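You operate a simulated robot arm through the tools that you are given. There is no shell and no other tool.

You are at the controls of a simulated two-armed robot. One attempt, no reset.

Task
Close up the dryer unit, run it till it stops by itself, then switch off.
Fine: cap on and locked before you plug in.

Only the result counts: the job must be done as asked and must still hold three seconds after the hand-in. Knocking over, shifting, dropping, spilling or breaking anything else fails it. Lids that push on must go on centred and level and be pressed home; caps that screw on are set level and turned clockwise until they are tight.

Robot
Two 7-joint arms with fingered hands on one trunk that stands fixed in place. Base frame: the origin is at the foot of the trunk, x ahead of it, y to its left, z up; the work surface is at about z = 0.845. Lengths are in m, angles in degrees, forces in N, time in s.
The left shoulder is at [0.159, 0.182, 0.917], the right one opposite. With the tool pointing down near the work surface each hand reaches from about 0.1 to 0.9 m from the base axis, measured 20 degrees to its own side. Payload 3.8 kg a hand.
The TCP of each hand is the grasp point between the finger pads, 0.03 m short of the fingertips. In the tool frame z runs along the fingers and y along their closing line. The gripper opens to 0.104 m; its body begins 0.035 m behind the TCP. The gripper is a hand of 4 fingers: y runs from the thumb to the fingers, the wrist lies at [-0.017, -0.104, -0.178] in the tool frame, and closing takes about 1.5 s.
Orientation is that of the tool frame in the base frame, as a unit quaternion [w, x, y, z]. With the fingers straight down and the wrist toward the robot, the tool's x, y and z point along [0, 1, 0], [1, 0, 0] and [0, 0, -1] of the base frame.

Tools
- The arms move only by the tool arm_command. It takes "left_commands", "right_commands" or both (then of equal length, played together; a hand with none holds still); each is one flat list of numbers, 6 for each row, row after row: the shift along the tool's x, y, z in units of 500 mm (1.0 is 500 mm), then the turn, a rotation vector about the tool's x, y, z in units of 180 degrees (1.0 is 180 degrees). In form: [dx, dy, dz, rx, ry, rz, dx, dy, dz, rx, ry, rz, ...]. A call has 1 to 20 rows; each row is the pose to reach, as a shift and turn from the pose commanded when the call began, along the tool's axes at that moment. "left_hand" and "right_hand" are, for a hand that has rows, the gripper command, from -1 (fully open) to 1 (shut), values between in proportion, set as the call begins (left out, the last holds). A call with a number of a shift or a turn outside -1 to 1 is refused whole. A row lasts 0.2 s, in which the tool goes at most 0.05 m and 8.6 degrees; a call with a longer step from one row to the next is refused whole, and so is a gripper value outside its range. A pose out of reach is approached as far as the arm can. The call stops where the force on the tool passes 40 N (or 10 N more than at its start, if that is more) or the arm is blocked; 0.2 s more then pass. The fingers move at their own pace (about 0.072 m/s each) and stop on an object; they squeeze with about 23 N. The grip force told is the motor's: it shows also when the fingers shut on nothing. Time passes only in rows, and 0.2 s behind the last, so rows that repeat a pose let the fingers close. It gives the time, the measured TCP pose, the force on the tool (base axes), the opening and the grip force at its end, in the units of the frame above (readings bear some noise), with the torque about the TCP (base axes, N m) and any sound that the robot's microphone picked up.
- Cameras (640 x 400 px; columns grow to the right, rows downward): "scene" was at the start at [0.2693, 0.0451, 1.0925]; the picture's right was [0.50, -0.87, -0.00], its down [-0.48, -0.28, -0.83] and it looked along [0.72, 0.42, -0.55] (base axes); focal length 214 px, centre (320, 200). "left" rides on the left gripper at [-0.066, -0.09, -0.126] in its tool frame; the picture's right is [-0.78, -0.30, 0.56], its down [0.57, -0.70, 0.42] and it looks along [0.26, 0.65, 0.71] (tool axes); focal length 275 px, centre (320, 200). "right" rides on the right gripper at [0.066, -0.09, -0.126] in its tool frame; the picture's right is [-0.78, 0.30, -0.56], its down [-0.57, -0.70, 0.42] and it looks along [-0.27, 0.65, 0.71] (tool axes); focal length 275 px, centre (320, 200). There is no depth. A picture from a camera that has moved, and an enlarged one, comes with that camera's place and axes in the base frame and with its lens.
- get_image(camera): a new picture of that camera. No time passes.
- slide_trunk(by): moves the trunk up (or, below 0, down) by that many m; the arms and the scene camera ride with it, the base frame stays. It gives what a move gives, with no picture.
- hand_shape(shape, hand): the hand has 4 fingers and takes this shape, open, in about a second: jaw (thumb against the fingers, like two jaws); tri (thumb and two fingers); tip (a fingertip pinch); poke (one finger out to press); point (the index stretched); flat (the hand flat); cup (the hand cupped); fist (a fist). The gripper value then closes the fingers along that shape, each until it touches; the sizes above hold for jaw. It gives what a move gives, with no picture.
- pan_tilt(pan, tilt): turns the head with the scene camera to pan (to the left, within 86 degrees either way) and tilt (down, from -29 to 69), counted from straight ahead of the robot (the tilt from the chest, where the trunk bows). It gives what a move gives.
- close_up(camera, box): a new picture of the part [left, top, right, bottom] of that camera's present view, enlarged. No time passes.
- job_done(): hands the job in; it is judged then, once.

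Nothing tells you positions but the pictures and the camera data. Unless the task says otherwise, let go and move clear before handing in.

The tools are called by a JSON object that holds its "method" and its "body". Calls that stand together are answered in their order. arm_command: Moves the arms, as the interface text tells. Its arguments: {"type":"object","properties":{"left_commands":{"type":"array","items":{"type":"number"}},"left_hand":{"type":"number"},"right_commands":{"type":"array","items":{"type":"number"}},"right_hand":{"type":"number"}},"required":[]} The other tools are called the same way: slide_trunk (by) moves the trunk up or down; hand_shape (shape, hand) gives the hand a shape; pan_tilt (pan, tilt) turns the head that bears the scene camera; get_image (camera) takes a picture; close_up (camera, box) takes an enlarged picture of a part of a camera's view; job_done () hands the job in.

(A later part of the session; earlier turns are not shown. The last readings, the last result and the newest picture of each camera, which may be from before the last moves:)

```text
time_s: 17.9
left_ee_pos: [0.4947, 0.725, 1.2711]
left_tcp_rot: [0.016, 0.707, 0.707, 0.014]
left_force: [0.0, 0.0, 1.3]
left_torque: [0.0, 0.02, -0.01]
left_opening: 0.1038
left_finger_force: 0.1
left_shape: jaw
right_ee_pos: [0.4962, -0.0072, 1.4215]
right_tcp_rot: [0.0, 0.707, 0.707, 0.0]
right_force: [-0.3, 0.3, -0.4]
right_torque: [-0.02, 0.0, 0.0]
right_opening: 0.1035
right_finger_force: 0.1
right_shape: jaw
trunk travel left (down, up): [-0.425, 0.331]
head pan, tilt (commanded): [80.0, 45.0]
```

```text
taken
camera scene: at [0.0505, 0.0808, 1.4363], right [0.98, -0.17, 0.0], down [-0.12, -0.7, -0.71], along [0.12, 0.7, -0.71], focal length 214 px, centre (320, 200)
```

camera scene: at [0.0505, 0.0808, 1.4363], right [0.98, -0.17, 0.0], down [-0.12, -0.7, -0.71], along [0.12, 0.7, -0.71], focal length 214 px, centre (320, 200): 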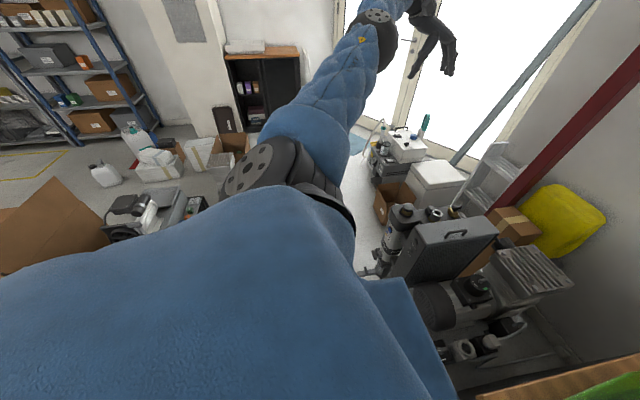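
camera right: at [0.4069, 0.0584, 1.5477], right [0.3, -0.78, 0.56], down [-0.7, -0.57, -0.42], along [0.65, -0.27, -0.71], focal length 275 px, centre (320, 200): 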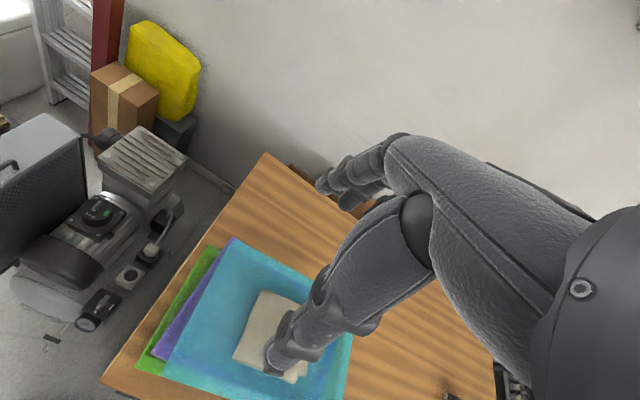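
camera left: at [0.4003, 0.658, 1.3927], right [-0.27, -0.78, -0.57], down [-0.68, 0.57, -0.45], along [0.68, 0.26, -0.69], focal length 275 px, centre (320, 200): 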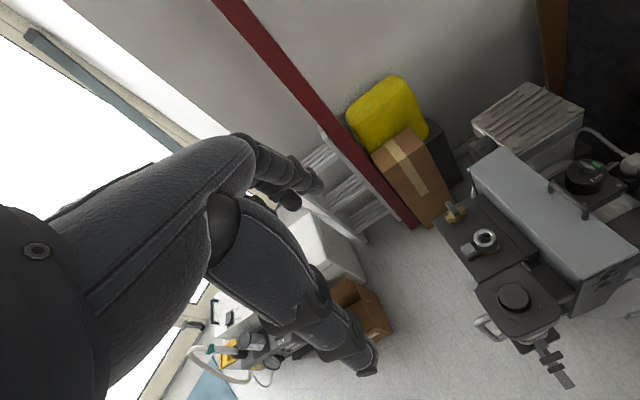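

No loose cap is to be seen anywhere within reach, so the disk in the dryer's neck is most likely the cap itself, not pushed home. I'll lower the trunk again and bring the left camera above the motor knob and sockets to read the marks there.

{"method": "slide_trunk", "body": {"by": -0.35}}

{"method": "pan_tilt", "body": {"pan": 40, "tilt": 50}}

{"method": "arm_command", "body": {"left_commands": [0.0, 0.0, -0.1, 0, 0, 0, 0.0, 0.0, -0.2, 0, 0, 0, 0.0, 0.0, -0.3, 0, 0, 0, -0.06, 0.05, -0.3, 0, 0, 0, -0.12, 0.1, -0.3, 0, 0, 0, -0.2, 0.15, -0.3, 0, 0, 0, -0.28, 0.2, -0.3, 0, 0, 0, -0.36, 0.25, -0.3, 0, 0, 0, -0.44, 0.3, -0.3, 0, 0, 0, -0.52, 0.35, -0.3, 0, 0, 0, -0.56, 0.36, -0.28, 0, 0, 0]}}

{"method": "get_image", "body": {"camera": "left"}}

{"method": "get_image", "body": {"camera": "scene"}}

```text
time_s: 21.3
left_ee_pos: [0.4939, 0.7252, 0.9219]
left_tcp_rot: [0.015, 0.707, 0.707, 0.015]
left_force: [0.4, -0.7, 0.7]
left_torque: [0.0, 0.02, 0.02]
left_opening: 0.1038
left_finger_force: 0.2
left_shape: jaw
right_ee_pos: [0.496, -0.0084, 1.0723]
right_tcp_rot: [0.0, 0.706, 0.708, 0.0]
right_force: [-0.5, 1.2, -0.5]
right_torque: [0.01, -0.02, 0.0]
right_opening: 0.1038
right_finger_force: 0.1
right_shape: jaw
trunk travel left (down, up): [-0.075, 0.681]
head pan, tilt (commanded): [80.0, 45.0]
```

```text
time_s: 22.4
left_ee_pos: [0.4934, 0.7245, 0.9207]
left_tcp_rot: [0.014, 0.707, 0.707, 0.014]
left_force: [-0.6, -0.9, 0.1]
left_torque: [0.04, -0.01, 0.01]
left_opening: 0.1037
left_finger_force: 0.0
left_shape: jaw
right_ee_pos: [0.4983, -0.0068, 1.0719]
right_tcp_rot: [0.0, 0.707, 0.707, -0.001]
right_force: [0.5, -0.7, 0.1]
right_torque: [-0.01, -0.04, -0.01]
right_opening: 0.1037
right_finger_force: 0.0
right_shape: jaw
trunk travel left (down, up): [-0.075, 0.681]
head pan, tilt (commanded): [40.0, 50.0]
```

```text
time_s: 24.8
left_ee_pos: [0.6681, 0.4444, 1.0673]
left_tcp_rot: [0.014, 0.707, 0.707, 0.014]
left_force: [-0.4, -0.2, -0.1]
left_torque: [0.02, -0.01, 0.0]
left_opening: 0.1038
left_finger_force: 0.0
left_shape: jaw
left hand out of reach, approached as far as the arm can: row 3
right_ee_pos: [0.4977, -0.008, 1.0709]
right_tcp_rot: [0.0, 0.707, 0.707, 0.001]
right_force: [1.0, -0.6, 0.3]
right_torque: [-0.03, 0.0, 0.01]
right_opening: 0.1036
right_finger_force: 0.1
right_shape: jaw
trunk travel left (down, up): [-0.075, 0.681]
head pan, tilt (commanded): [40.0, 50.0]
```

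```text
taken
camera left: at [0.5746, 0.3771, 1.1901], right [-0.27, -0.78, -0.57], down [-0.68, 0.57, -0.45], along [0.68, 0.26, -0.69], focal length 275 px, centre (320, 200)
```

left: 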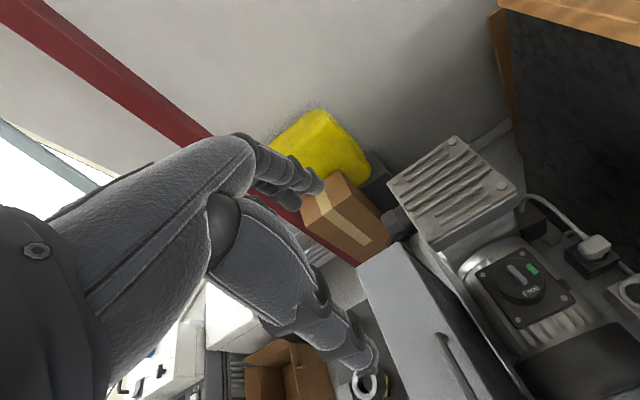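

```text
taken
camera scene: at [0.2514, 0.0502, 1.0684], right [0.64, -0.77, 0.0], down [-0.59, -0.49, -0.64], along [0.49, 0.41, -0.77], focal length 214 px, centre (320, 200)
```

scene: 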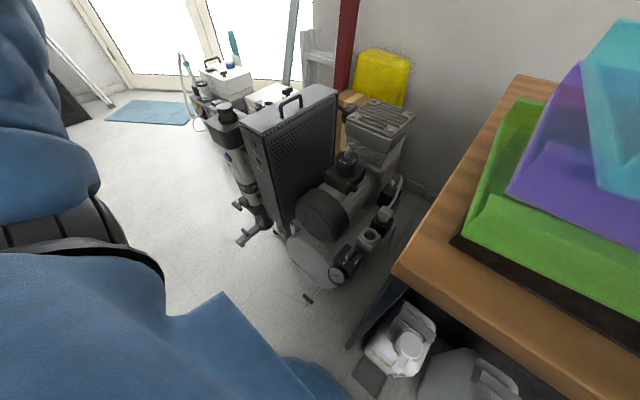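

{"method": "close_up", "body": {"camera": "left", "box": [470, 230, 590, 330]}}

{"method": "close_up", "body": {"camera": "left", "box": [510, 180, 640, 330]}}

{"method": "close_up", "body": {"camera": "left", "box": [320, 300, 420, 400]}}

{"method": "close_up", "body": {"camera": "scene", "box": [200, 95, 280, 245]}}

```text
4.00 times, centred on (530, 280) of left
camera zoom: at [0.5746, 0.3771, 1.1901], right [-0.27, -0.78, -0.57], down [-0.68, 0.57, -0.45], along [0.68, 0.26, -0.69], focal length 1101 px, centre (-520, -120)
```

zoom: 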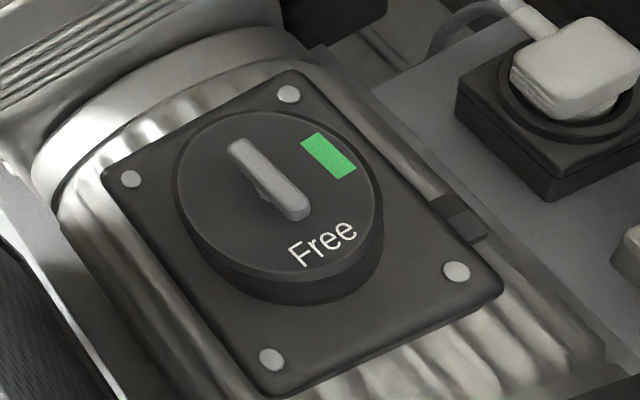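

```text
2.67 times, centred on (575, 255) of left
camera zoom: at [0.5746, 0.3771, 1.1901], right [-0.27, -0.78, -0.57], down [-0.68, 0.57, -0.45], along [0.68, 0.26, -0.69], focal length 734 px, centre (-360, 53)
```

zoom: 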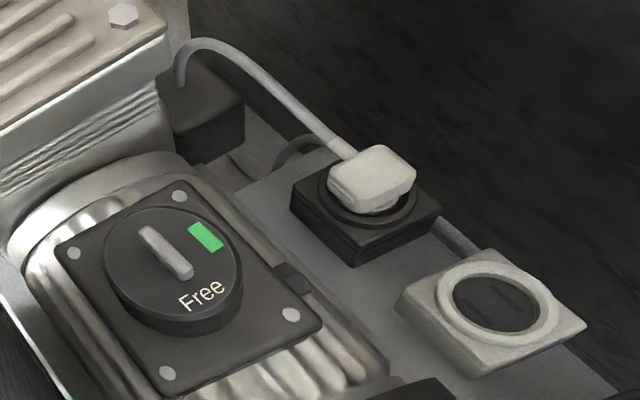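

```text
4.00 times, centred on (370, 350) of left
camera zoom: at [0.5746, 0.3771, 1.1901], right [-0.27, -0.78, -0.57], down [-0.68, 0.57, -0.45], along [0.68, 0.26, -0.69], focal length 1101 px, centre (120, -400)
```

zoom: 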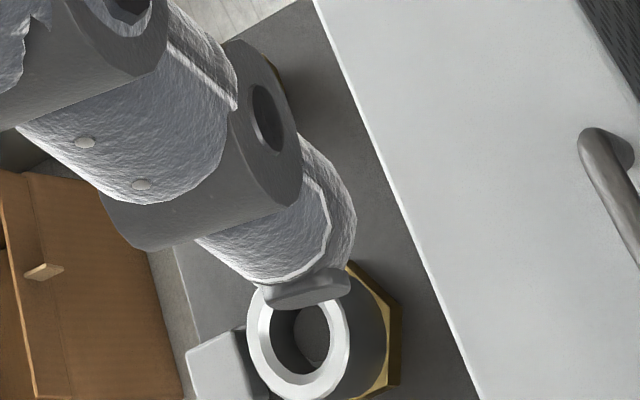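

```text
2.67 times, centred on (240, 170) of scene
camera zoom: at [0.2514, 0.0502, 1.0684], right [0.64, -0.77, 0.0], down [-0.59, -0.49, -0.64], along [0.49, 0.41, -0.77], focal length 572 px, centre (533, 280)
```

zoom: 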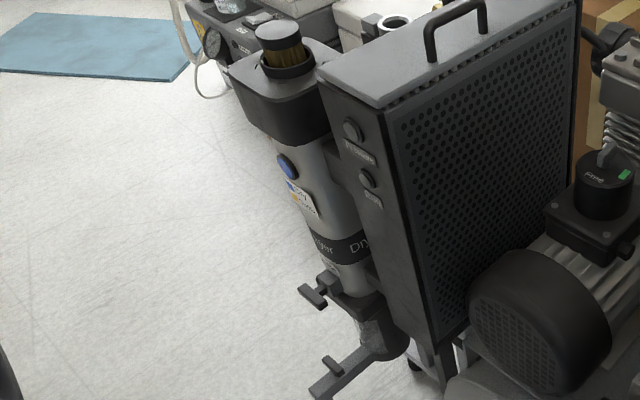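

The round black drum with a T-knob, marked "Free" and a green field, is about 74 mm wide and rests on the motor's terminal box; the dryer's collar is about 60 mm wide with the filter exposed. That drum looks like the missing cap, with its lock knob at "Free". I'll zoom for exact geometry.

{"method": "close_up", "body": {"camera": "scene", "box": [325, 140, 373, 200]}}

{"method": "close_up", "body": {"camera": "scene", "box": [200, 92, 248, 128]}}

{"method": "close_up", "body": {"camera": "scene", "box": [352, 190, 412, 250]}}

{"method": "close_up", "body": {"camera": "scene", "box": [320, 235, 380, 295]}}

{"method": "close_up", "body": {"camera": "left", "box": [500, 245, 560, 305]}}

```text
6.67 times, centred on (349, 170) of scene
camera zoom: at [0.2514, 0.0502, 1.0684], right [0.64, -0.77, 0.0], down [-0.59, -0.49, -0.64], along [0.49, 0.41, -0.77], focal length 1430 px, centre (127, 400)
```

zoom: 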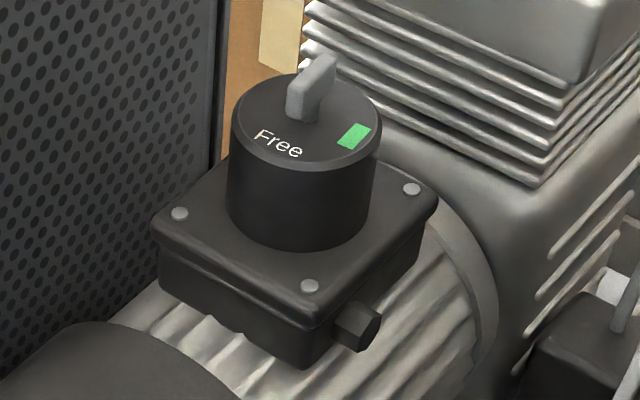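

```text
11.11 times, centred on (224, 110) of scene
camera zoom: at [0.2514, 0.0502, 1.0684], right [0.64, -0.77, 0.0], down [-0.59, -0.49, -0.64], along [0.49, 0.41, -0.77], focal length 2383 px, centre (1387, 1200)
```

zoom: 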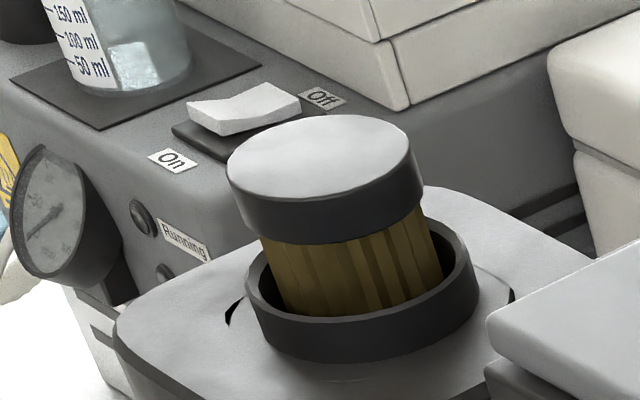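

```text
6.67 times, centred on (382, 220) of scene
camera zoom: at [0.2514, 0.0502, 1.0684], right [0.64, -0.77, 0.0], down [-0.59, -0.49, -0.64], along [0.49, 0.41, -0.77], focal length 1430 px, centre (-93, 67)
```

zoom: 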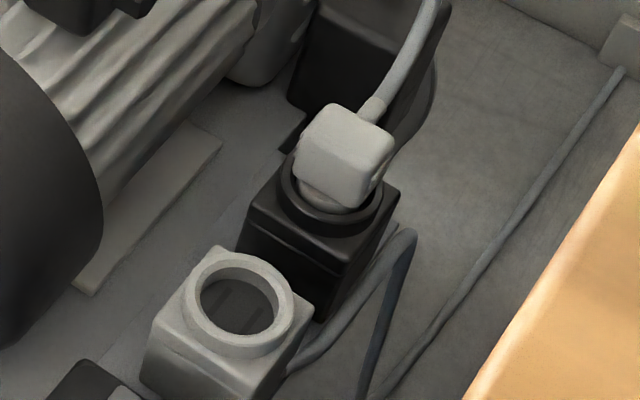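

```text
6.67 times, centred on (350, 265) of scene
camera zoom: at [0.2514, 0.0502, 1.0684], right [0.64, -0.77, 0.0], down [-0.59, -0.49, -0.64], along [0.49, 0.41, -0.77], focal length 1430 px, centre (120, -233)
```

zoom: 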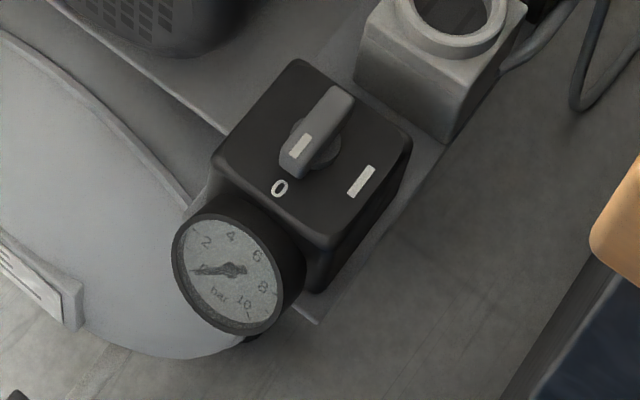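

```text
6.67 times, centred on (530, 275) of left
camera zoom: at [0.5746, 0.3771, 1.1901], right [-0.27, -0.78, -0.57], down [-0.68, 0.57, -0.45], along [0.68, 0.26, -0.69], focal length 1835 px, centre (-1080, -300)
```

zoom: 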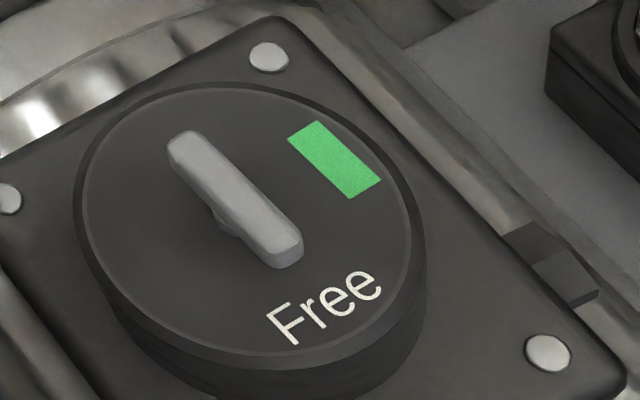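

The black drum on the motor box appears to be the cap: about 70 mm wide and 48 mm tall, centre near [0.700, 0.318], top at z 0.65. Its lever lies along x at "Free", and the green mark is toward -y. The dryer neck is at about [0.521, 0.617], with plate z about 0.745. I'll move the right arm aside and bring the left hand above the cap, turned so the fingers close along y, clear of the cylinder head.

{"method": "arm_command", "body": {"left_commands": [-0.06, 0.01, 0.02, 0.0011, 0.0008, -0.0417, -0.12, 0.02, 0.05, 0.0021, 0.0016, -0.0833, -0.18, 0.03, 0.09, 0.0032, 0.0025, -0.125, -0.23, 0.04, 0.13, 0.0043, 0.0033, -0.1667, -0.252, 0.047, 0.18, 0.0053, 0.0041, -0.2083, -0.252, 0.047, 0.23, 0.0064, 0.0049, -0.25, -0.252, 0.047, 0.28, 0.0075, 0.0057, -0.2917, -0.252, 0.047, 0.33, 0.0086, 0.0066, -0.3333, -0.252, 0.047, 0.38, 0.0096, 0.0074, -0.375, -0.252, 0.047, 0.436, 0.0107, 0.0082, -0.4167], "right_commands": [0, 0, -0.06, 0, 0, 0, -0.03, 0, -0.12, 0, 0, 0, -0.09, 0, -0.16, 0, 0, 0, -0.15, 0, -0.16, 0, 0, 0, -0.21, 0, -0.16, 0, 0, 0, -0.27, 0, -0.16, 0, 0, 0, -0.33, 0, -0.16, 0, 0, 0, -0.39, 0, -0.16, 0, 0, 0, -0.45, 0, -0.16, 0, 0, 0, -0.48, 0, -0.16, 0, 0, 0]}}

{"method": "get_image", "body": {"camera": "scene"}}

{"method": "get_image", "body": {"camera": "left"}}

{"method": "close_up", "body": {"camera": "scene", "box": [280, 80, 440, 240]}}

```text
time_s: 27.0
left_ee_pos: [0.7009, 0.3195, 0.851]
left_tcp_rot: [0.0, 0.129, 0.992, 0.0]
left_force: [0.0, 0.7, -1.0]
left_torque: [-0.01, 0.0, -0.02]
left_opening: 0.1041
left_finger_force: 0.0
left_shape: jaw
right_ee_pos: [0.4987, -0.2478, 1.1517]
right_tcp_rot: [-0.001, 0.708, 0.707, -0.001]
right_force: [0.5, -0.5, -0.3]
right_torque: [0.01, 0.0, 0.02]
right_opening: 0.1037
right_finger_force: 0.0
right_shape: jaw
trunk travel left (down, up): [-0.075, 0.681]
head pan, tilt (commanded): [40.0, 50.0]
```

```text
taken
camera scene: at [0.252, 0.0502, 1.0681], right [0.64, -0.77, 0.0], down [-0.59, -0.49, -0.64], along [0.49, 0.41, -0.77], focal length 214 px, centre (320, 200)
```

scene: 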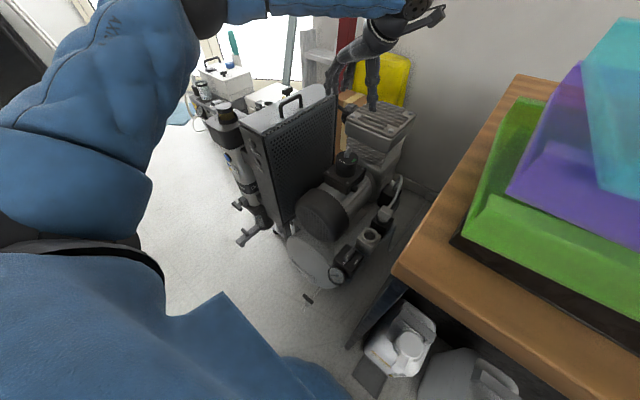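

```text
taken
camera left: at [0.7423, 0.2143, 0.9763], right [0.67, -0.49, -0.56], down [-0.73, -0.53, -0.43], along [-0.09, 0.69, -0.71], focal length 275 px, centre (320, 200)
```

left: 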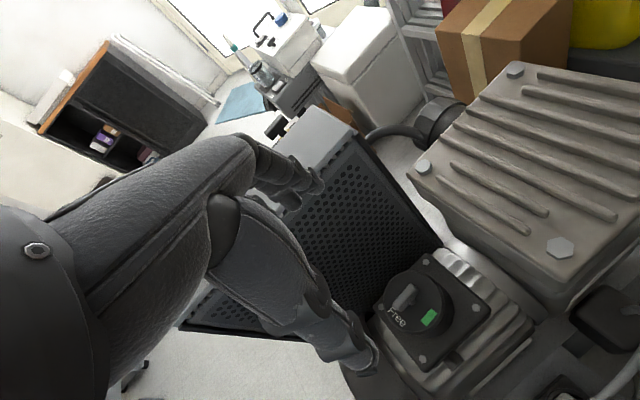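

```text
2.50 times, centred on (360, 160) of scene
camera zoom: at [0.252, 0.0502, 1.0681], right [0.64, -0.77, 0.0], down [-0.59, -0.49, -0.64], along [0.49, 0.41, -0.77], focal length 536 px, centre (220, 300)
```

zoom: 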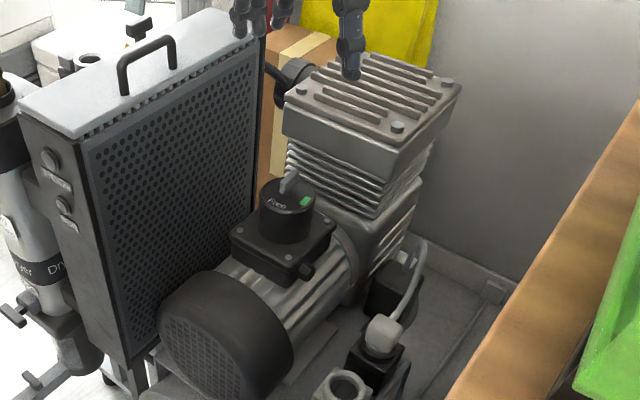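

{"method": "close_up", "body": {"camera": "left", "box": [365, 240, 505, 380]}}

{"method": "close_up", "body": {"camera": "scene", "box": [325, 140, 373, 200]}}

{"method": "close_up", "body": {"camera": "left", "box": [400, 60, 640, 210]}}

```text
2.86 times, centred on (435, 310) of left
camera zoom: at [0.7423, 0.2143, 0.9763], right [0.67, -0.49, -0.56], down [-0.73, -0.53, -0.43], along [-0.09, 0.69, -0.71], focal length 786 px, centre (-9, -114)
```

zoom: 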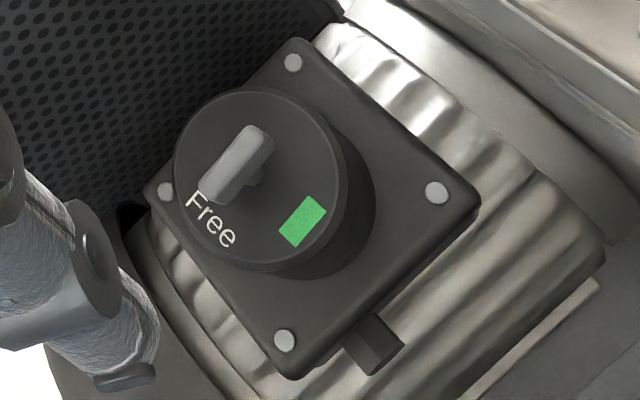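

```text
6.67 times, centred on (349, 170) of scene
camera zoom: at [0.252, 0.0502, 1.0681], right [0.64, -0.77, 0.0], down [-0.59, -0.49, -0.64], along [0.49, 0.41, -0.77], focal length 1430 px, centre (127, 400)
```

zoom: 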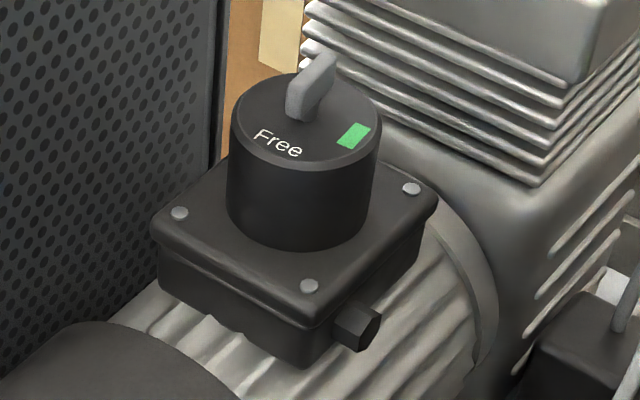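

```text
2.67 times, centred on (520, 135) of left
camera zoom: at [0.7423, 0.2143, 0.9763], right [0.67, -0.49, -0.56], down [-0.73, -0.53, -0.43], along [-0.09, 0.69, -0.71], focal length 734 px, centre (-213, 373)
```

zoom: 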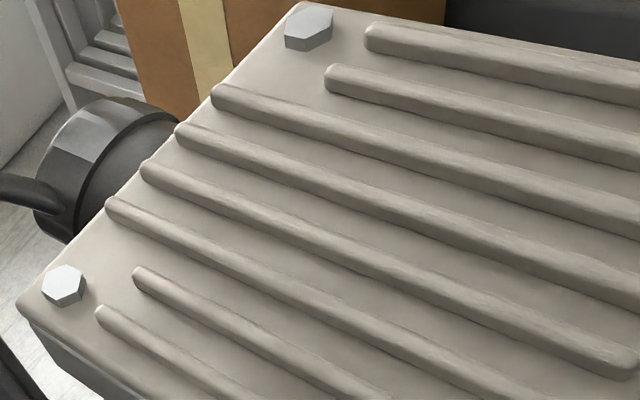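

The cap centre is confirmed at about [0.7015, 0.319], top z 0.65, bottom about 0.603, and the hand is right above it. I'll narrow the grip a little and descend partway, then check.

{"method": "arm_command", "body": {"left_commands": [0, 0, 0.06, 0, 0, 0, 0, 0, 0.12, 0, 0, 0, 0, 0, 0.18, 0, 0, 0, 0, 0, 0.24, 0, 0, 0, 0, 0, 0.29, 0, 0, 0], "left_hand": -0.8}}

{"method": "close_up", "body": {"camera": "scene", "box": [290, 90, 420, 220]}}

{"method": "get_image", "body": {"camera": "left"}}

```text
time_s: 28.2
left_ee_pos: [0.7002, 0.3193, 0.706]
left_tcp_rot: [0.001, 0.13, 0.992, 0.0]
left_force: [0.0, 0.6, -0.1]
left_torque: [0.04, 0.0, -0.01]
left_opening: 0.094
left_finger_force: 0.0
left_shape: jaw
right_ee_pos: [0.4982, -0.2472, 1.1518]
right_tcp_rot: [-0.002, 0.707, 0.707, -0.001]
right_force: [-0.1, -0.3, -0.3]
right_torque: [0.01, -0.02, -0.02]
right_opening: 0.1036
right_finger_force: 0.1
right_shape: jaw
trunk travel left (down, up): [-0.075, 0.681]
head pan, tilt (commanded): [40.0, 50.0]
```

```text
3.08 times, centred on (355, 155) of scene
camera zoom: at [0.2516, 0.0502, 1.0682], right [0.64, -0.77, 0.0], down [-0.59, -0.49, -0.64], along [0.49, 0.41, -0.77], focal length 660 px, centre (212, 338)
```

zoom: 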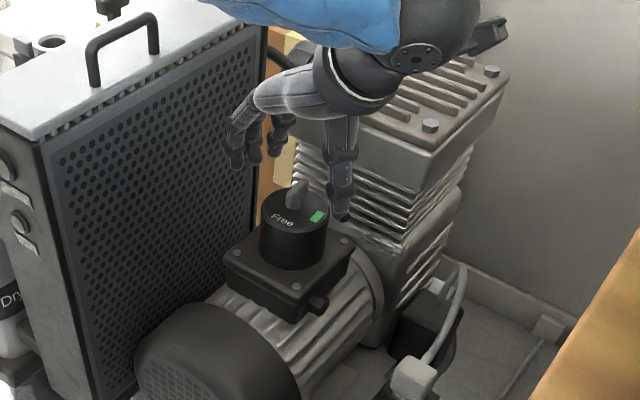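

```text
taken
camera left: at [0.7415, 0.2138, 0.8315], right [0.67, -0.49, -0.56], down [-0.73, -0.53, -0.43], along [-0.09, 0.69, -0.71], focal length 275 px, centre (320, 200)
```

left: 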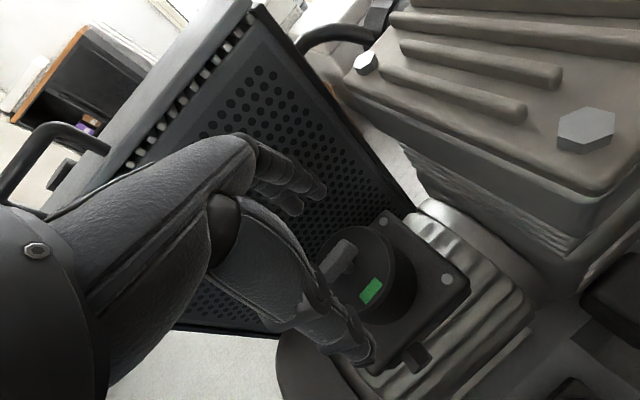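

Thumb and fingers straddle the cap properly. I'll descend the remaining 54 mm to grip height.

{"method": "arm_command", "body": {"left_commands": [0.001, 0.001, 0.03, 0, 0, 0, 0.001, 0.001, 0.06, 0, 0, 0, 0.001, 0.001, 0.085, 0, 0, 0, 0.001, 0.001, 0.108, 0, 0, 0], "left_hand": -0.8}}

{"method": "close_up", "body": {"camera": "scene", "box": [310, 110, 400, 200]}}

{"method": "get_image", "body": {"camera": "left"}}

```text
time_s: 29.2
left_ee_pos: [0.7004, 0.3183, 0.6523]
left_tcp_rot: [0.001, 0.13, 0.991, 0.0]
left_force: [-0.9, -0.5, 0.6]
left_torque: [0.04, 0.01, -0.01]
left_opening: 0.0938
left_finger_force: 0.2
left_shape: jaw
right_ee_pos: [0.4979, -0.2471, 1.1512]
right_tcp_rot: [0.0, 0.707, 0.708, 0.0]
right_force: [0.9, 0.2, 0.9]
right_torque: [0.0, 0.01, 0.0]
right_opening: 0.1038
right_finger_force: 0.0
right_shape: jaw
trunk travel left (down, up): [-0.075, 0.681]
head pan, tilt (commanded): [40.0, 50.0]
```

```text
4.44 times, centred on (355, 155) of scene
camera zoom: at [0.2515, 0.0501, 1.0683], right [0.64, -0.77, 0.0], down [-0.59, -0.49, -0.64], along [0.49, 0.41, -0.77], focal length 953 px, centre (164, 400)
```

zoom: 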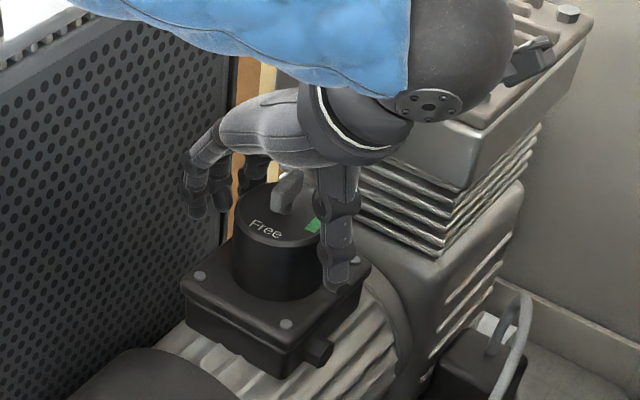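

```text
taken
camera left: at [0.7416, 0.2145, 0.7777], right [0.67, -0.49, -0.56], down [-0.73, -0.53, -0.43], along [-0.09, 0.69, -0.71], focal length 275 px, centre (320, 200)
```

left: 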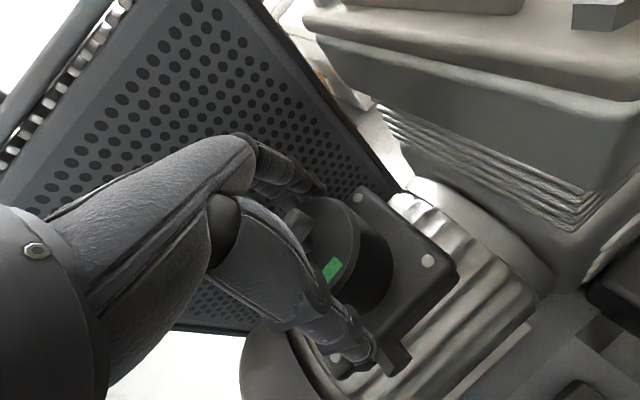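

The thumb and fingers stand on both sides of the drum with clearance. I'll close the hand and let the grip settle.

{"method": "arm_command", "body": {"left_commands": [0, 0, 0, 0, 0, 0, 0, 0, 0, 0, 0, 0, 0, 0, 0, 0, 0, 0, 0, 0, 0, 0, 0, 0, 0, 0, 0, 0, 0, 0, 0, 0, 0, 0, 0, 0, 0, 0, 0, 0, 0, 0, 0, 0, 0, 0, 0, 0], "left_hand": 1.0}}

{"method": "close_up", "body": {"camera": "scene", "box": [310, 110, 400, 200]}}

{"method": "get_image", "body": {"camera": "left"}}

```text
time_s: 31.0
left_ee_pos: [0.7001, 0.3194, 0.6509]
left_tcp_rot: [0.001, 0.131, 0.991, 0.0]
left_force: [0.0, 0.1, 1.1]
left_torque: [-0.02, -0.01, 0.02]
left_opening: 0.0606
left_finger_force: 22.6
left_shape: jaw
right_ee_pos: [0.4969, -0.2475, 1.152]
right_tcp_rot: [0.0, 0.707, 0.707, 0.0]
right_force: [0.8, 0.8, -0.4]
right_torque: [-0.01, -0.01, 0.02]
right_opening: 0.1037
right_finger_force: 0.0
right_shape: jaw
trunk travel left (down, up): [-0.075, 0.681]
head pan, tilt (commanded): [40.0, 50.0]
```

```text
4.44 times, centred on (355, 155) of scene
camera zoom: at [0.2515, 0.0501, 1.0683], right [0.64, -0.77, 0.0], down [-0.59, -0.49, -0.64], along [0.49, 0.41, -0.77], focal length 953 px, centre (164, 400)
```

zoom: 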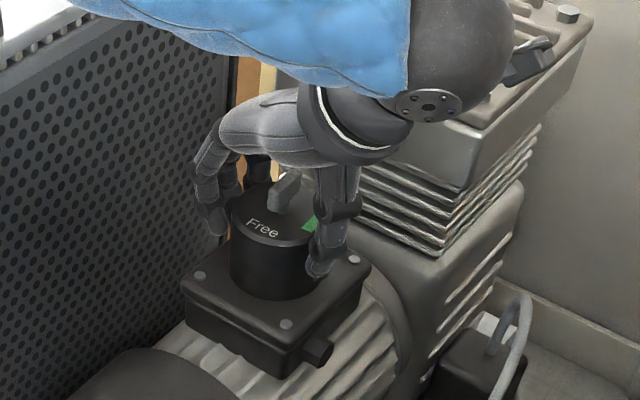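

```text
taken
camera left: at [0.7415, 0.2145, 0.7776], right [0.67, -0.49, -0.56], down [-0.73, -0.53, -0.43], along [-0.09, 0.69, -0.71], focal length 275 px, centre (320, 200)
```

left: 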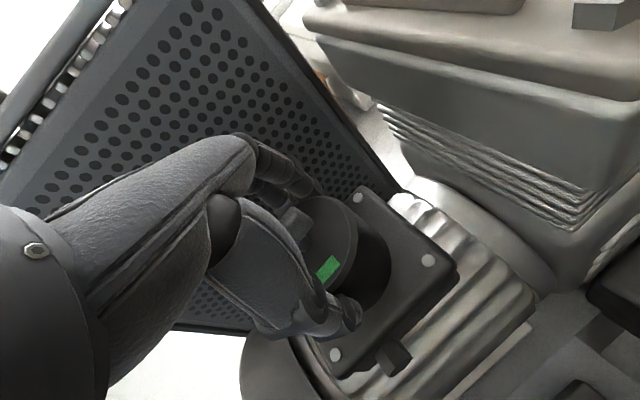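

The hand has gripped the drum (opening 0.061, 22.6 N). I'll lift it by 15 mm to test whether it comes off freely.

{"method": "arm_command", "body": {"left_commands": [0, 0, -0.01, 0, 0, 0, 0, 0, -0.02, 0, 0, 0, 0, 0, -0.03, 0, 0, 0], "left_hand": 1.0}}

{"method": "close_up", "body": {"camera": "scene", "box": [310, 110, 400, 200]}}

{"method": "get_image", "body": {"camera": "left"}}

```text
time_s: 31.8
left_ee_pos: [0.6995, 0.3191, 0.6662]
left_tcp_rot: [0.001, 0.131, 0.991, 0.0]
left_force: [-0.1, -0.4, -2.9]
left_torque: [0.0, -0.01, 0.01]
left_opening: 0.0606
left_finger_force: 23.2
left_shape: jaw
right_ee_pos: [0.4977, -0.2477, 1.151]
right_tcp_rot: [0.0, 0.707, 0.707, 0.0]
right_force: [1.0, -0.3, -0.4]
right_torque: [0.01, -0.01, -0.01]
right_opening: 0.1035
right_finger_force: 0.1
right_shape: jaw
trunk travel left (down, up): [-0.075, 0.681]
head pan, tilt (commanded): [40.0, 50.0]
```

```text
4.44 times, centred on (355, 155) of scene
camera zoom: at [0.2514, 0.0501, 1.0683], right [0.64, -0.77, 0.0], down [-0.59, -0.49, -0.64], along [0.49, 0.41, -0.77], focal length 953 px, centre (164, 400)
```

zoom: 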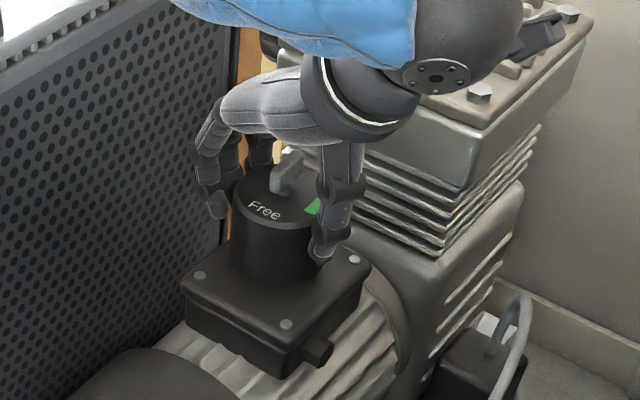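

```text
taken
camera left: at [0.7414, 0.2143, 0.7928], right [0.67, -0.49, -0.56], down [-0.73, -0.53, -0.43], along [-0.09, 0.69, -0.71], focal length 275 px, centre (320, 200)
```

left: 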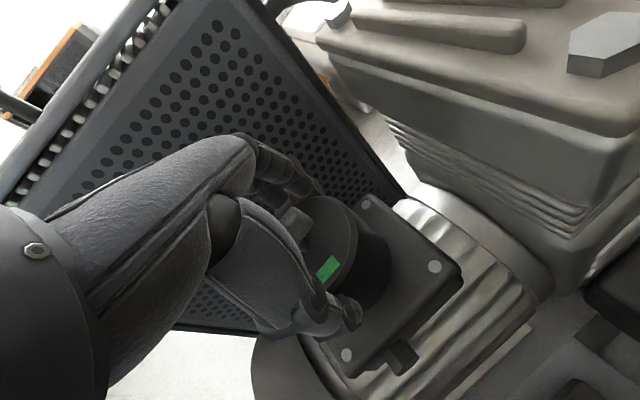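

The drum lifted off freely, so it is the loose cap (about 0.3 kg). I'll raise it well above the cooler's handle and carry it over the dryer neck near [0.521, 0.617], staying high.

{"method": "arm_command", "body": {"left_commands": [0, 0, -0.08, 0, 0, 0, 0, 0, -0.17, 0, 0, 0, 0, 0, -0.26, 0, 0, 0, 0, 0, -0.35, 0, 0, 0, 0, 0, -0.44, 0, 0, 0, 0, 0, -0.52, 0, 0, 0, 0, 0, -0.57, 0, 0, 0, 0.05, 0.0483, -0.57, 0, 0, 0, 0.1, 0.0966, -0.57, 0, 0, 0, 0.15, 0.1449, -0.57, 0, 0, 0, 0.2, 0.1932, -0.57, 0, 0, 0, 0.25, 0.2415, -0.57, 0, 0, 0, 0.3, 0.2898, -0.57, 0, 0, 0, 0.35, 0.3381, -0.57, 0, 0, 0, 0.4, 0.3864, -0.57, 0, 0, 0, 0.45, 0.4347, -0.57, 0, 0, 0, 0.502, 0.483, -0.57, 0, 0, 0], "left_hand": 1.0}}

{"method": "get_image", "body": {"camera": "scene"}}

{"method": "get_image", "body": {"camera": "left"}}

```text
time_s: 35.4
left_ee_pos: [0.5187, 0.6184, 0.9522]
left_tcp_rot: [0.001, 0.131, 0.991, 0.0]
left_force: [-0.9, -0.6, -1.5]
left_torque: [-0.01, 0.0, -0.01]
left_opening: 0.0606
left_finger_force: 22.5
left_shape: jaw
left hand out of reach, approached as far as the arm can: row 6, 7
right_ee_pos: [0.4972, -0.2485, 1.152]
right_tcp_rot: [-0.001, 0.707, 0.707, 0.0]
right_force: [0.9, -0.2, -1.1]
right_torque: [0.02, -0.03, 0.01]
right_opening: 0.1036
right_finger_force: 0.0
right_shape: jaw
trunk travel left (down, up): [-0.075, 0.681]
head pan, tilt (commanded): [40.0, 50.0]
```

```text
taken
camera scene: at [0.2513, 0.0504, 1.0684], right [0.64, -0.77, 0.0], down [-0.59, -0.49, -0.64], along [0.49, 0.41, -0.77], focal length 214 px, centre (320, 200)
```

scene: 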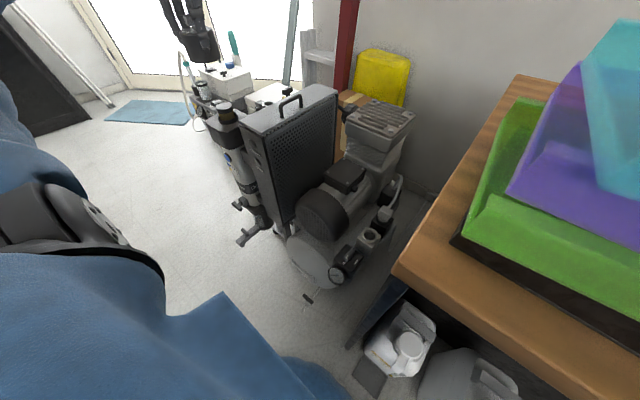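

```text
taken
camera left: at [0.5599, 0.5133, 1.0772], right [0.67, -0.49, -0.56], down [-0.73, -0.53, -0.42], along [-0.09, 0.69, -0.71], focal length 275 px, centre (320, 200)
```

left: 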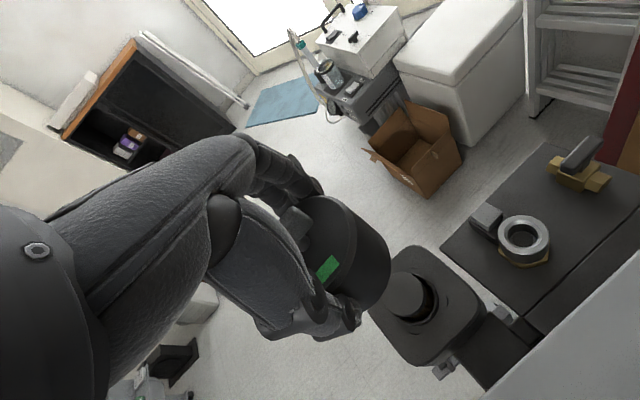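

The cap is held above the dryer neck. I'll turn the head to see both cap and neck and measure the alignment.

{"method": "pan_tilt", "body": {"pan": 62, "tilt": 22}}

{"method": "get_image", "body": {"camera": "scene"}}

{"method": "close_up", "body": {"camera": "left", "box": [270, 180, 510, 380]}}

```text
time_s: 36.3
left_ee_pos: [0.5178, 0.6175, 0.9515]
left_tcp_rot: [0.001, 0.13, 0.991, -0.001]
left_force: [-0.8, 0.7, -1.2]
left_torque: [0.0, -0.02, 0.02]
left_opening: 0.0605
left_finger_force: 22.8
left_shape: jaw
right_ee_pos: [0.4973, -0.2469, 1.1515]
right_tcp_rot: [0.0, 0.708, 0.707, 0.001]
right_force: [0.4, 0.1, -0.9]
right_torque: [0.02, 0.01, -0.02]
right_opening: 0.1037
right_finger_force: 0.1
right_shape: jaw
trunk travel left (down, up): [-0.075, 0.681]
head pan, tilt (commanded): [62.0, 22.0]
```

```text
taken
camera scene: at [0.2361, 0.0827, 1.1106], right [0.88, -0.47, 0.0], down [-0.18, -0.33, -0.93], along [0.44, 0.82, -0.38], focal length 214 px, centre (320, 200)
```

scene: 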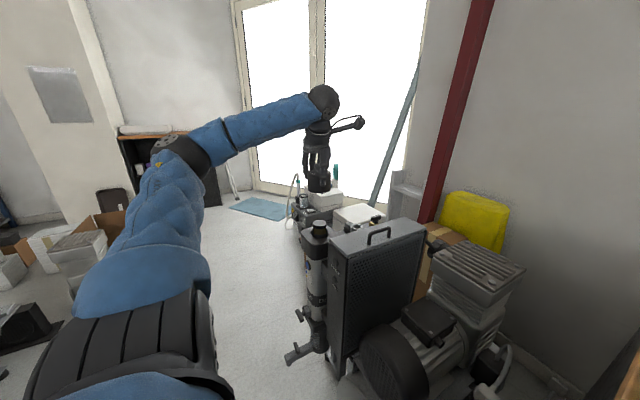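

```text
2.00 times, centred on (390, 280) of left
camera zoom: at [0.5601, 0.5128, 1.0774], right [0.67, -0.49, -0.56], down [-0.73, -0.53, -0.43], along [-0.09, 0.69, -0.71], focal length 551 px, centre (180, 40)
```

zoom: 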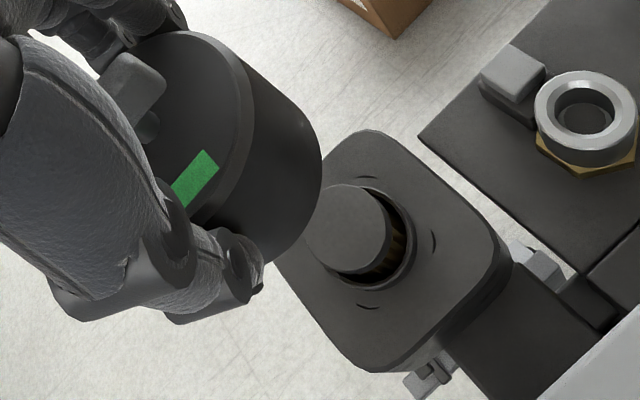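

{"method": "close_up", "body": {"camera": "scene", "box": [280, 120, 360, 250]}}

{"method": "close_up", "body": {"camera": "scene", "box": [295, 165, 345, 195]}}

{"method": "close_up", "body": {"camera": "scene", "box": [295, 215, 345, 245]}}

```text
3.08 times, centred on (320, 185) of scene
camera zoom: at [0.2361, 0.0827, 1.1106], right [0.88, -0.47, 0.0], down [-0.18, -0.33, -0.93], along [0.44, 0.82, -0.38], focal length 660 px, centre (320, 246)
```

zoom: 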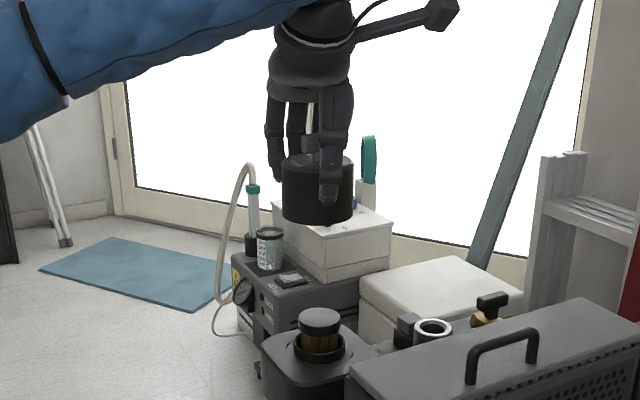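

```text
12.80 times, centred on (320, 180) of scene
camera zoom: at [0.2361, 0.0827, 1.1106], right [0.88, -0.47, 0.0], down [-0.18, -0.33, -0.93], along [0.44, 0.82, -0.38], focal length 2745 px, centre (320, 456)
```

zoom: 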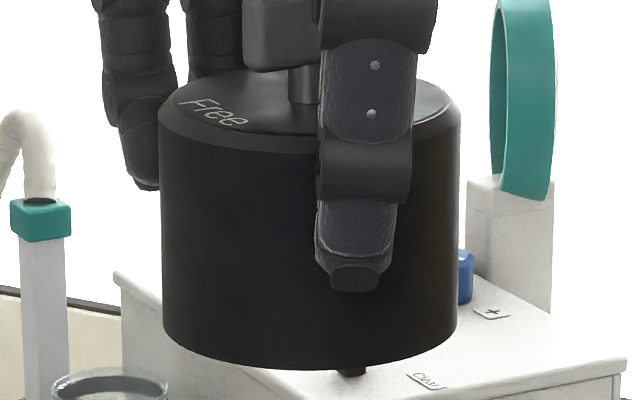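

```text
12.80 times, centred on (320, 230) of scene
camera zoom: at [0.2361, 0.0827, 1.1106], right [0.88, -0.47, 0.0], down [-0.18, -0.33, -0.93], along [0.44, 0.82, -0.38], focal length 2745 px, centre (320, -184)
```

zoom: 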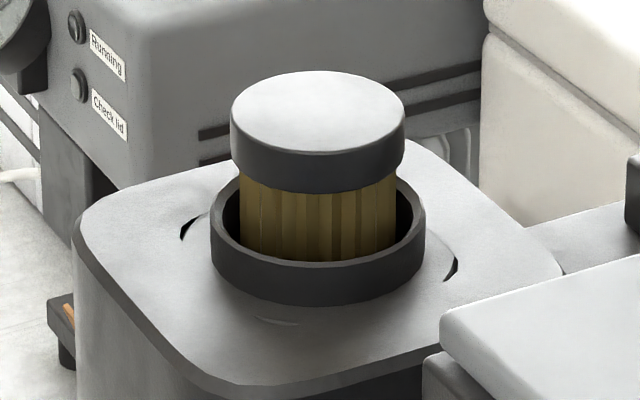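

From this view I can measure the cap and neck in one image; sideways they're nearly aligned (2 mm off). For the depth direction I need a steeper view, so I'll raise the trunk with the cap held and measure the neck from above.

{"method": "slide_trunk", "body": {"by": 0.3}}

{"method": "pan_tilt", "body": {"pan": 55, "tilt": 45}}

{"method": "get_image", "body": {"camera": "scene"}}

```text
time_s: 39.3
left_ee_pos: [0.5208, 0.6172, 1.2513]
left_tcp_rot: [0.001, 0.13, 0.992, 0.0]
left_force: [-0.1, 0.1, -1.2]
left_torque: [0.0, 0.05, 0.03]
left_opening: 0.0602
left_finger_force: 23.4
left_shape: jaw
right_ee_pos: [0.4978, -0.247, 1.4518]
right_tcp_rot: [0.001, 0.707, 0.707, 0.0]
right_force: [-0.5, -0.1, 0.3]
right_torque: [-0.02, 0.05, 0.0]
right_opening: 0.1036
right_finger_force: 0.1
right_shape: jaw
trunk travel left (down, up): [-0.375, 0.381]
head pan, tilt (commanded): [62.0, 22.0]
```

```text
time_s: 40.2
left_ee_pos: [0.5191, 0.6175, 1.2521]
left_tcp_rot: [0.001, 0.13, 0.992, 0.0]
left_force: [-1.2, 0.4, -1.0]
left_torque: [0.01, -0.02, 0.03]
left_opening: 0.0604
left_finger_force: 22.9
left_shape: jaw
right_ee_pos: [0.4963, -0.2489, 1.4529]
right_tcp_rot: [-0.001, 0.707, 0.707, 0.0]
right_force: [0.1, -0.1, 1.2]
right_torque: [0.0, 0.01, 0.0]
right_opening: 0.1038
right_finger_force: 0.0
right_shape: jaw
trunk travel left (down, up): [-0.375, 0.381]
head pan, tilt (commanded): [55.0, 45.0]
```

```text
taken
camera scene: at [0.0958, 0.0675, 1.386], right [0.82, -0.57, 0.0], down [-0.41, -0.58, -0.71], along [0.41, 0.58, -0.71], focal length 214 px, centre (320, 200)
```

scene: 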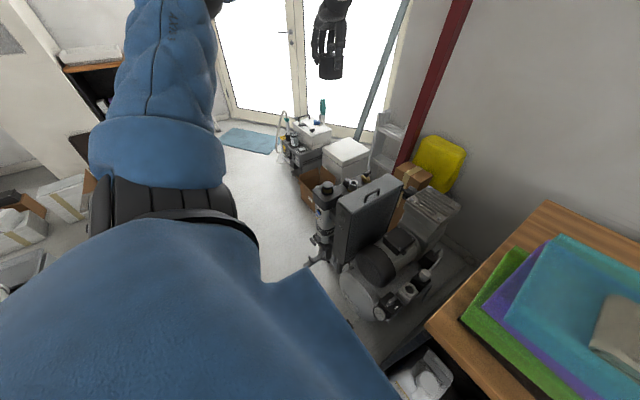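

{"method": "close_up", "body": {"camera": "scene", "box": [308, 174, 348, 199]}}

{"method": "close_up", "body": {"camera": "scene", "box": [380, 255, 444, 295]}}

{"method": "close_up", "body": {"camera": "scene", "box": [365, 275, 429, 315]}}

{"method": "close_up", "body": {"camera": "scene", "box": [290, 165, 370, 265]}}

```text
16.00 times, centred on (328, 186) of scene
camera zoom: at [0.0958, 0.0675, 1.386], right [0.82, -0.57, 0.0], down [-0.41, -0.58, -0.71], along [0.41, 0.58, -0.71], focal length 3432 px, centre (192, 416)
```

zoom: 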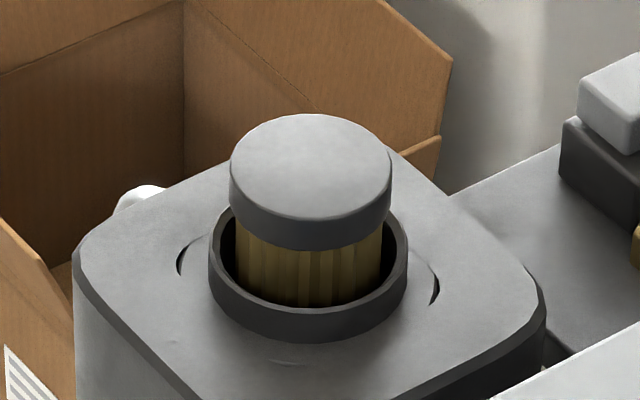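

```text
10.00 times, centred on (412, 275) of scene
camera zoom: at [0.0958, 0.0675, 1.386], right [0.82, -0.57, 0.0], down [-0.41, -0.58, -0.71], along [0.41, 0.58, -0.71], focal length 2145 px, centre (-600, -550)
```

zoom: 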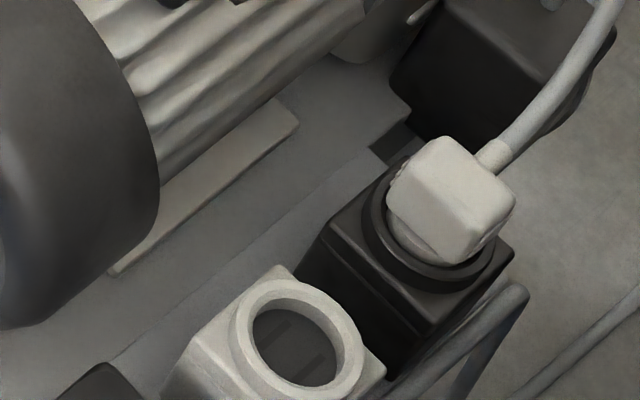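

```text
10.00 times, centred on (397, 295) of scene
camera zoom: at [0.0958, 0.0675, 1.386], right [0.82, -0.57, 0.0], down [-0.41, -0.58, -0.71], along [0.41, 0.58, -0.71], focal length 2145 px, centre (-450, -750)
```

zoom: 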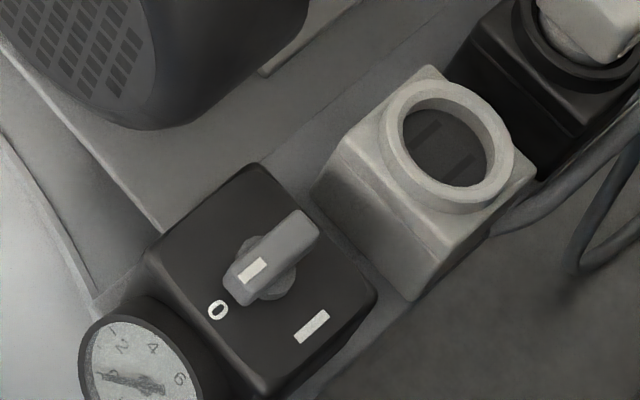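

```text
4.00 times, centred on (330, 215) of scene
camera zoom: at [0.0958, 0.0675, 1.386], right [0.82, -0.57, 0.0], down [-0.41, -0.58, -0.71], along [0.41, 0.58, -0.71], focal length 858 px, centre (280, 140)
```

zoom: 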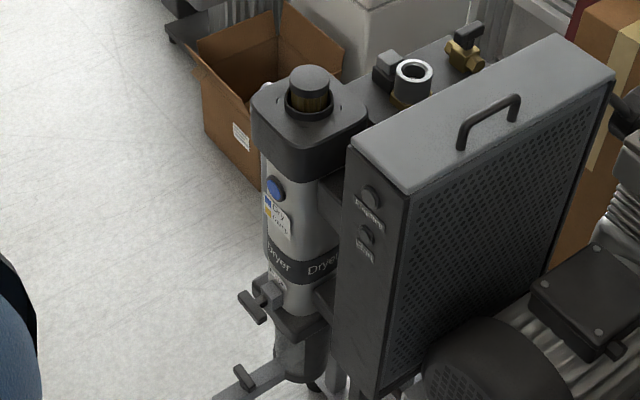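

The neck's disk top is fixed by two views to [0.520, 0.618, 0.786], with the collar top at z about 0.757. I'll lower the trunk again and bring the cap to about 15 mm above the filter, with a small sideways correction.

{"method": "slide_trunk", "body": {"by": -0.3}}

{"method": "pan_tilt", "body": {"pan": 62, "tilt": 22}}

```text
time_s: 43.2
left_ee_pos: [0.5195, 0.6181, 0.9527]
left_tcp_rot: [0.001, 0.131, 0.991, 0.0]
left_force: [-1.0, -1.0, -0.4]
left_torque: [0.02, 0.0, 0.0]
left_opening: 0.0604
left_finger_force: 22.9
left_shape: jaw
right_ee_pos: [0.4963, -0.2451, 1.153]
right_tcp_rot: [0.0, 0.707, 0.707, 0.0]
right_force: [-0.7, 0.7, -0.7]
right_torque: [0.01, -0.02, 0.01]
right_opening: 0.1036
right_finger_force: 0.0
right_shape: jaw
trunk travel left (down, up): [-0.075, 0.681]
head pan, tilt (commanded): [55.0, 45.0]
```

```text
time_s: 44.1
left_ee_pos: [0.5197, 0.6173, 0.9525]
left_tcp_rot: [0.002, 0.13, 0.991, 0.0]
left_force: [0.0, -0.3, -1.3]
left_torque: [-0.03, -0.01, 0.0]
left_opening: 0.0603
left_finger_force: 22.9
left_shape: jaw
right_ee_pos: [0.497, -0.2486, 1.1517]
right_tcp_rot: [-0.001, 0.707, 0.708, 0.001]
right_force: [0.4, 0.1, 0.3]
right_torque: [0.01, 0.0, 0.02]
right_opening: 0.1037
right_finger_force: 0.2
right_shape: jaw
trunk travel left (down, up): [-0.075, 0.681]
head pan, tilt (commanded): [62.0, 22.0]
```

{"method": "close_up", "body": {"camera": "scene", "box": [295, 160, 345, 191]}}

{"method": "close_up", "body": {"camera": "scene", "box": [295, 215, 345, 246]}}

```text
12.80 times, centred on (320, 176) of scene
camera zoom: at [0.236, 0.0827, 1.1106], right [0.88, -0.47, 0.0], down [-0.18, -0.33, -0.93], along [0.44, 0.82, -0.38], focal length 2745 px, centre (320, 514)
```

zoom: 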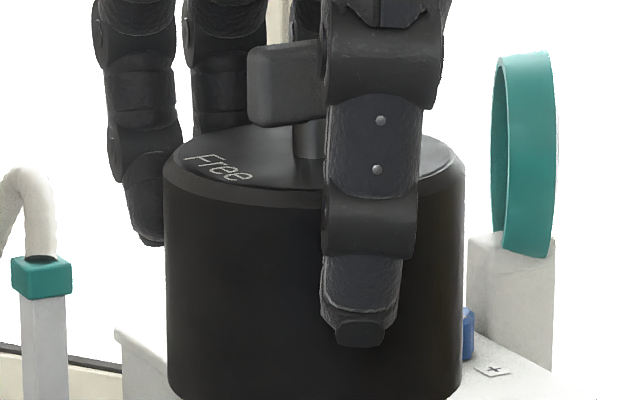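

```text
12.80 times, centred on (320, 230) of scene
camera zoom: at [0.236, 0.0827, 1.1106], right [0.88, -0.47, 0.0], down [-0.18, -0.33, -0.93], along [0.44, 0.82, -0.38], focal length 2745 px, centre (320, -190)
```

zoom: 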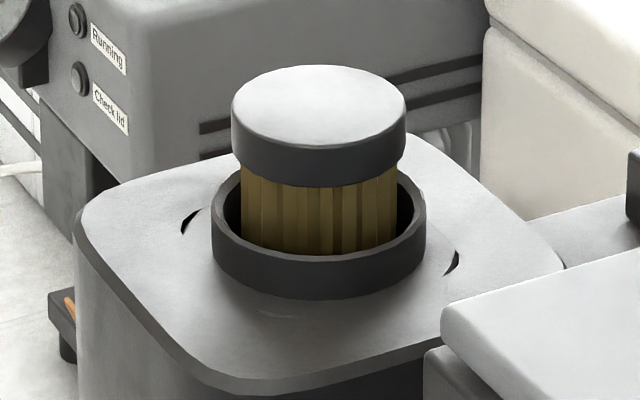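

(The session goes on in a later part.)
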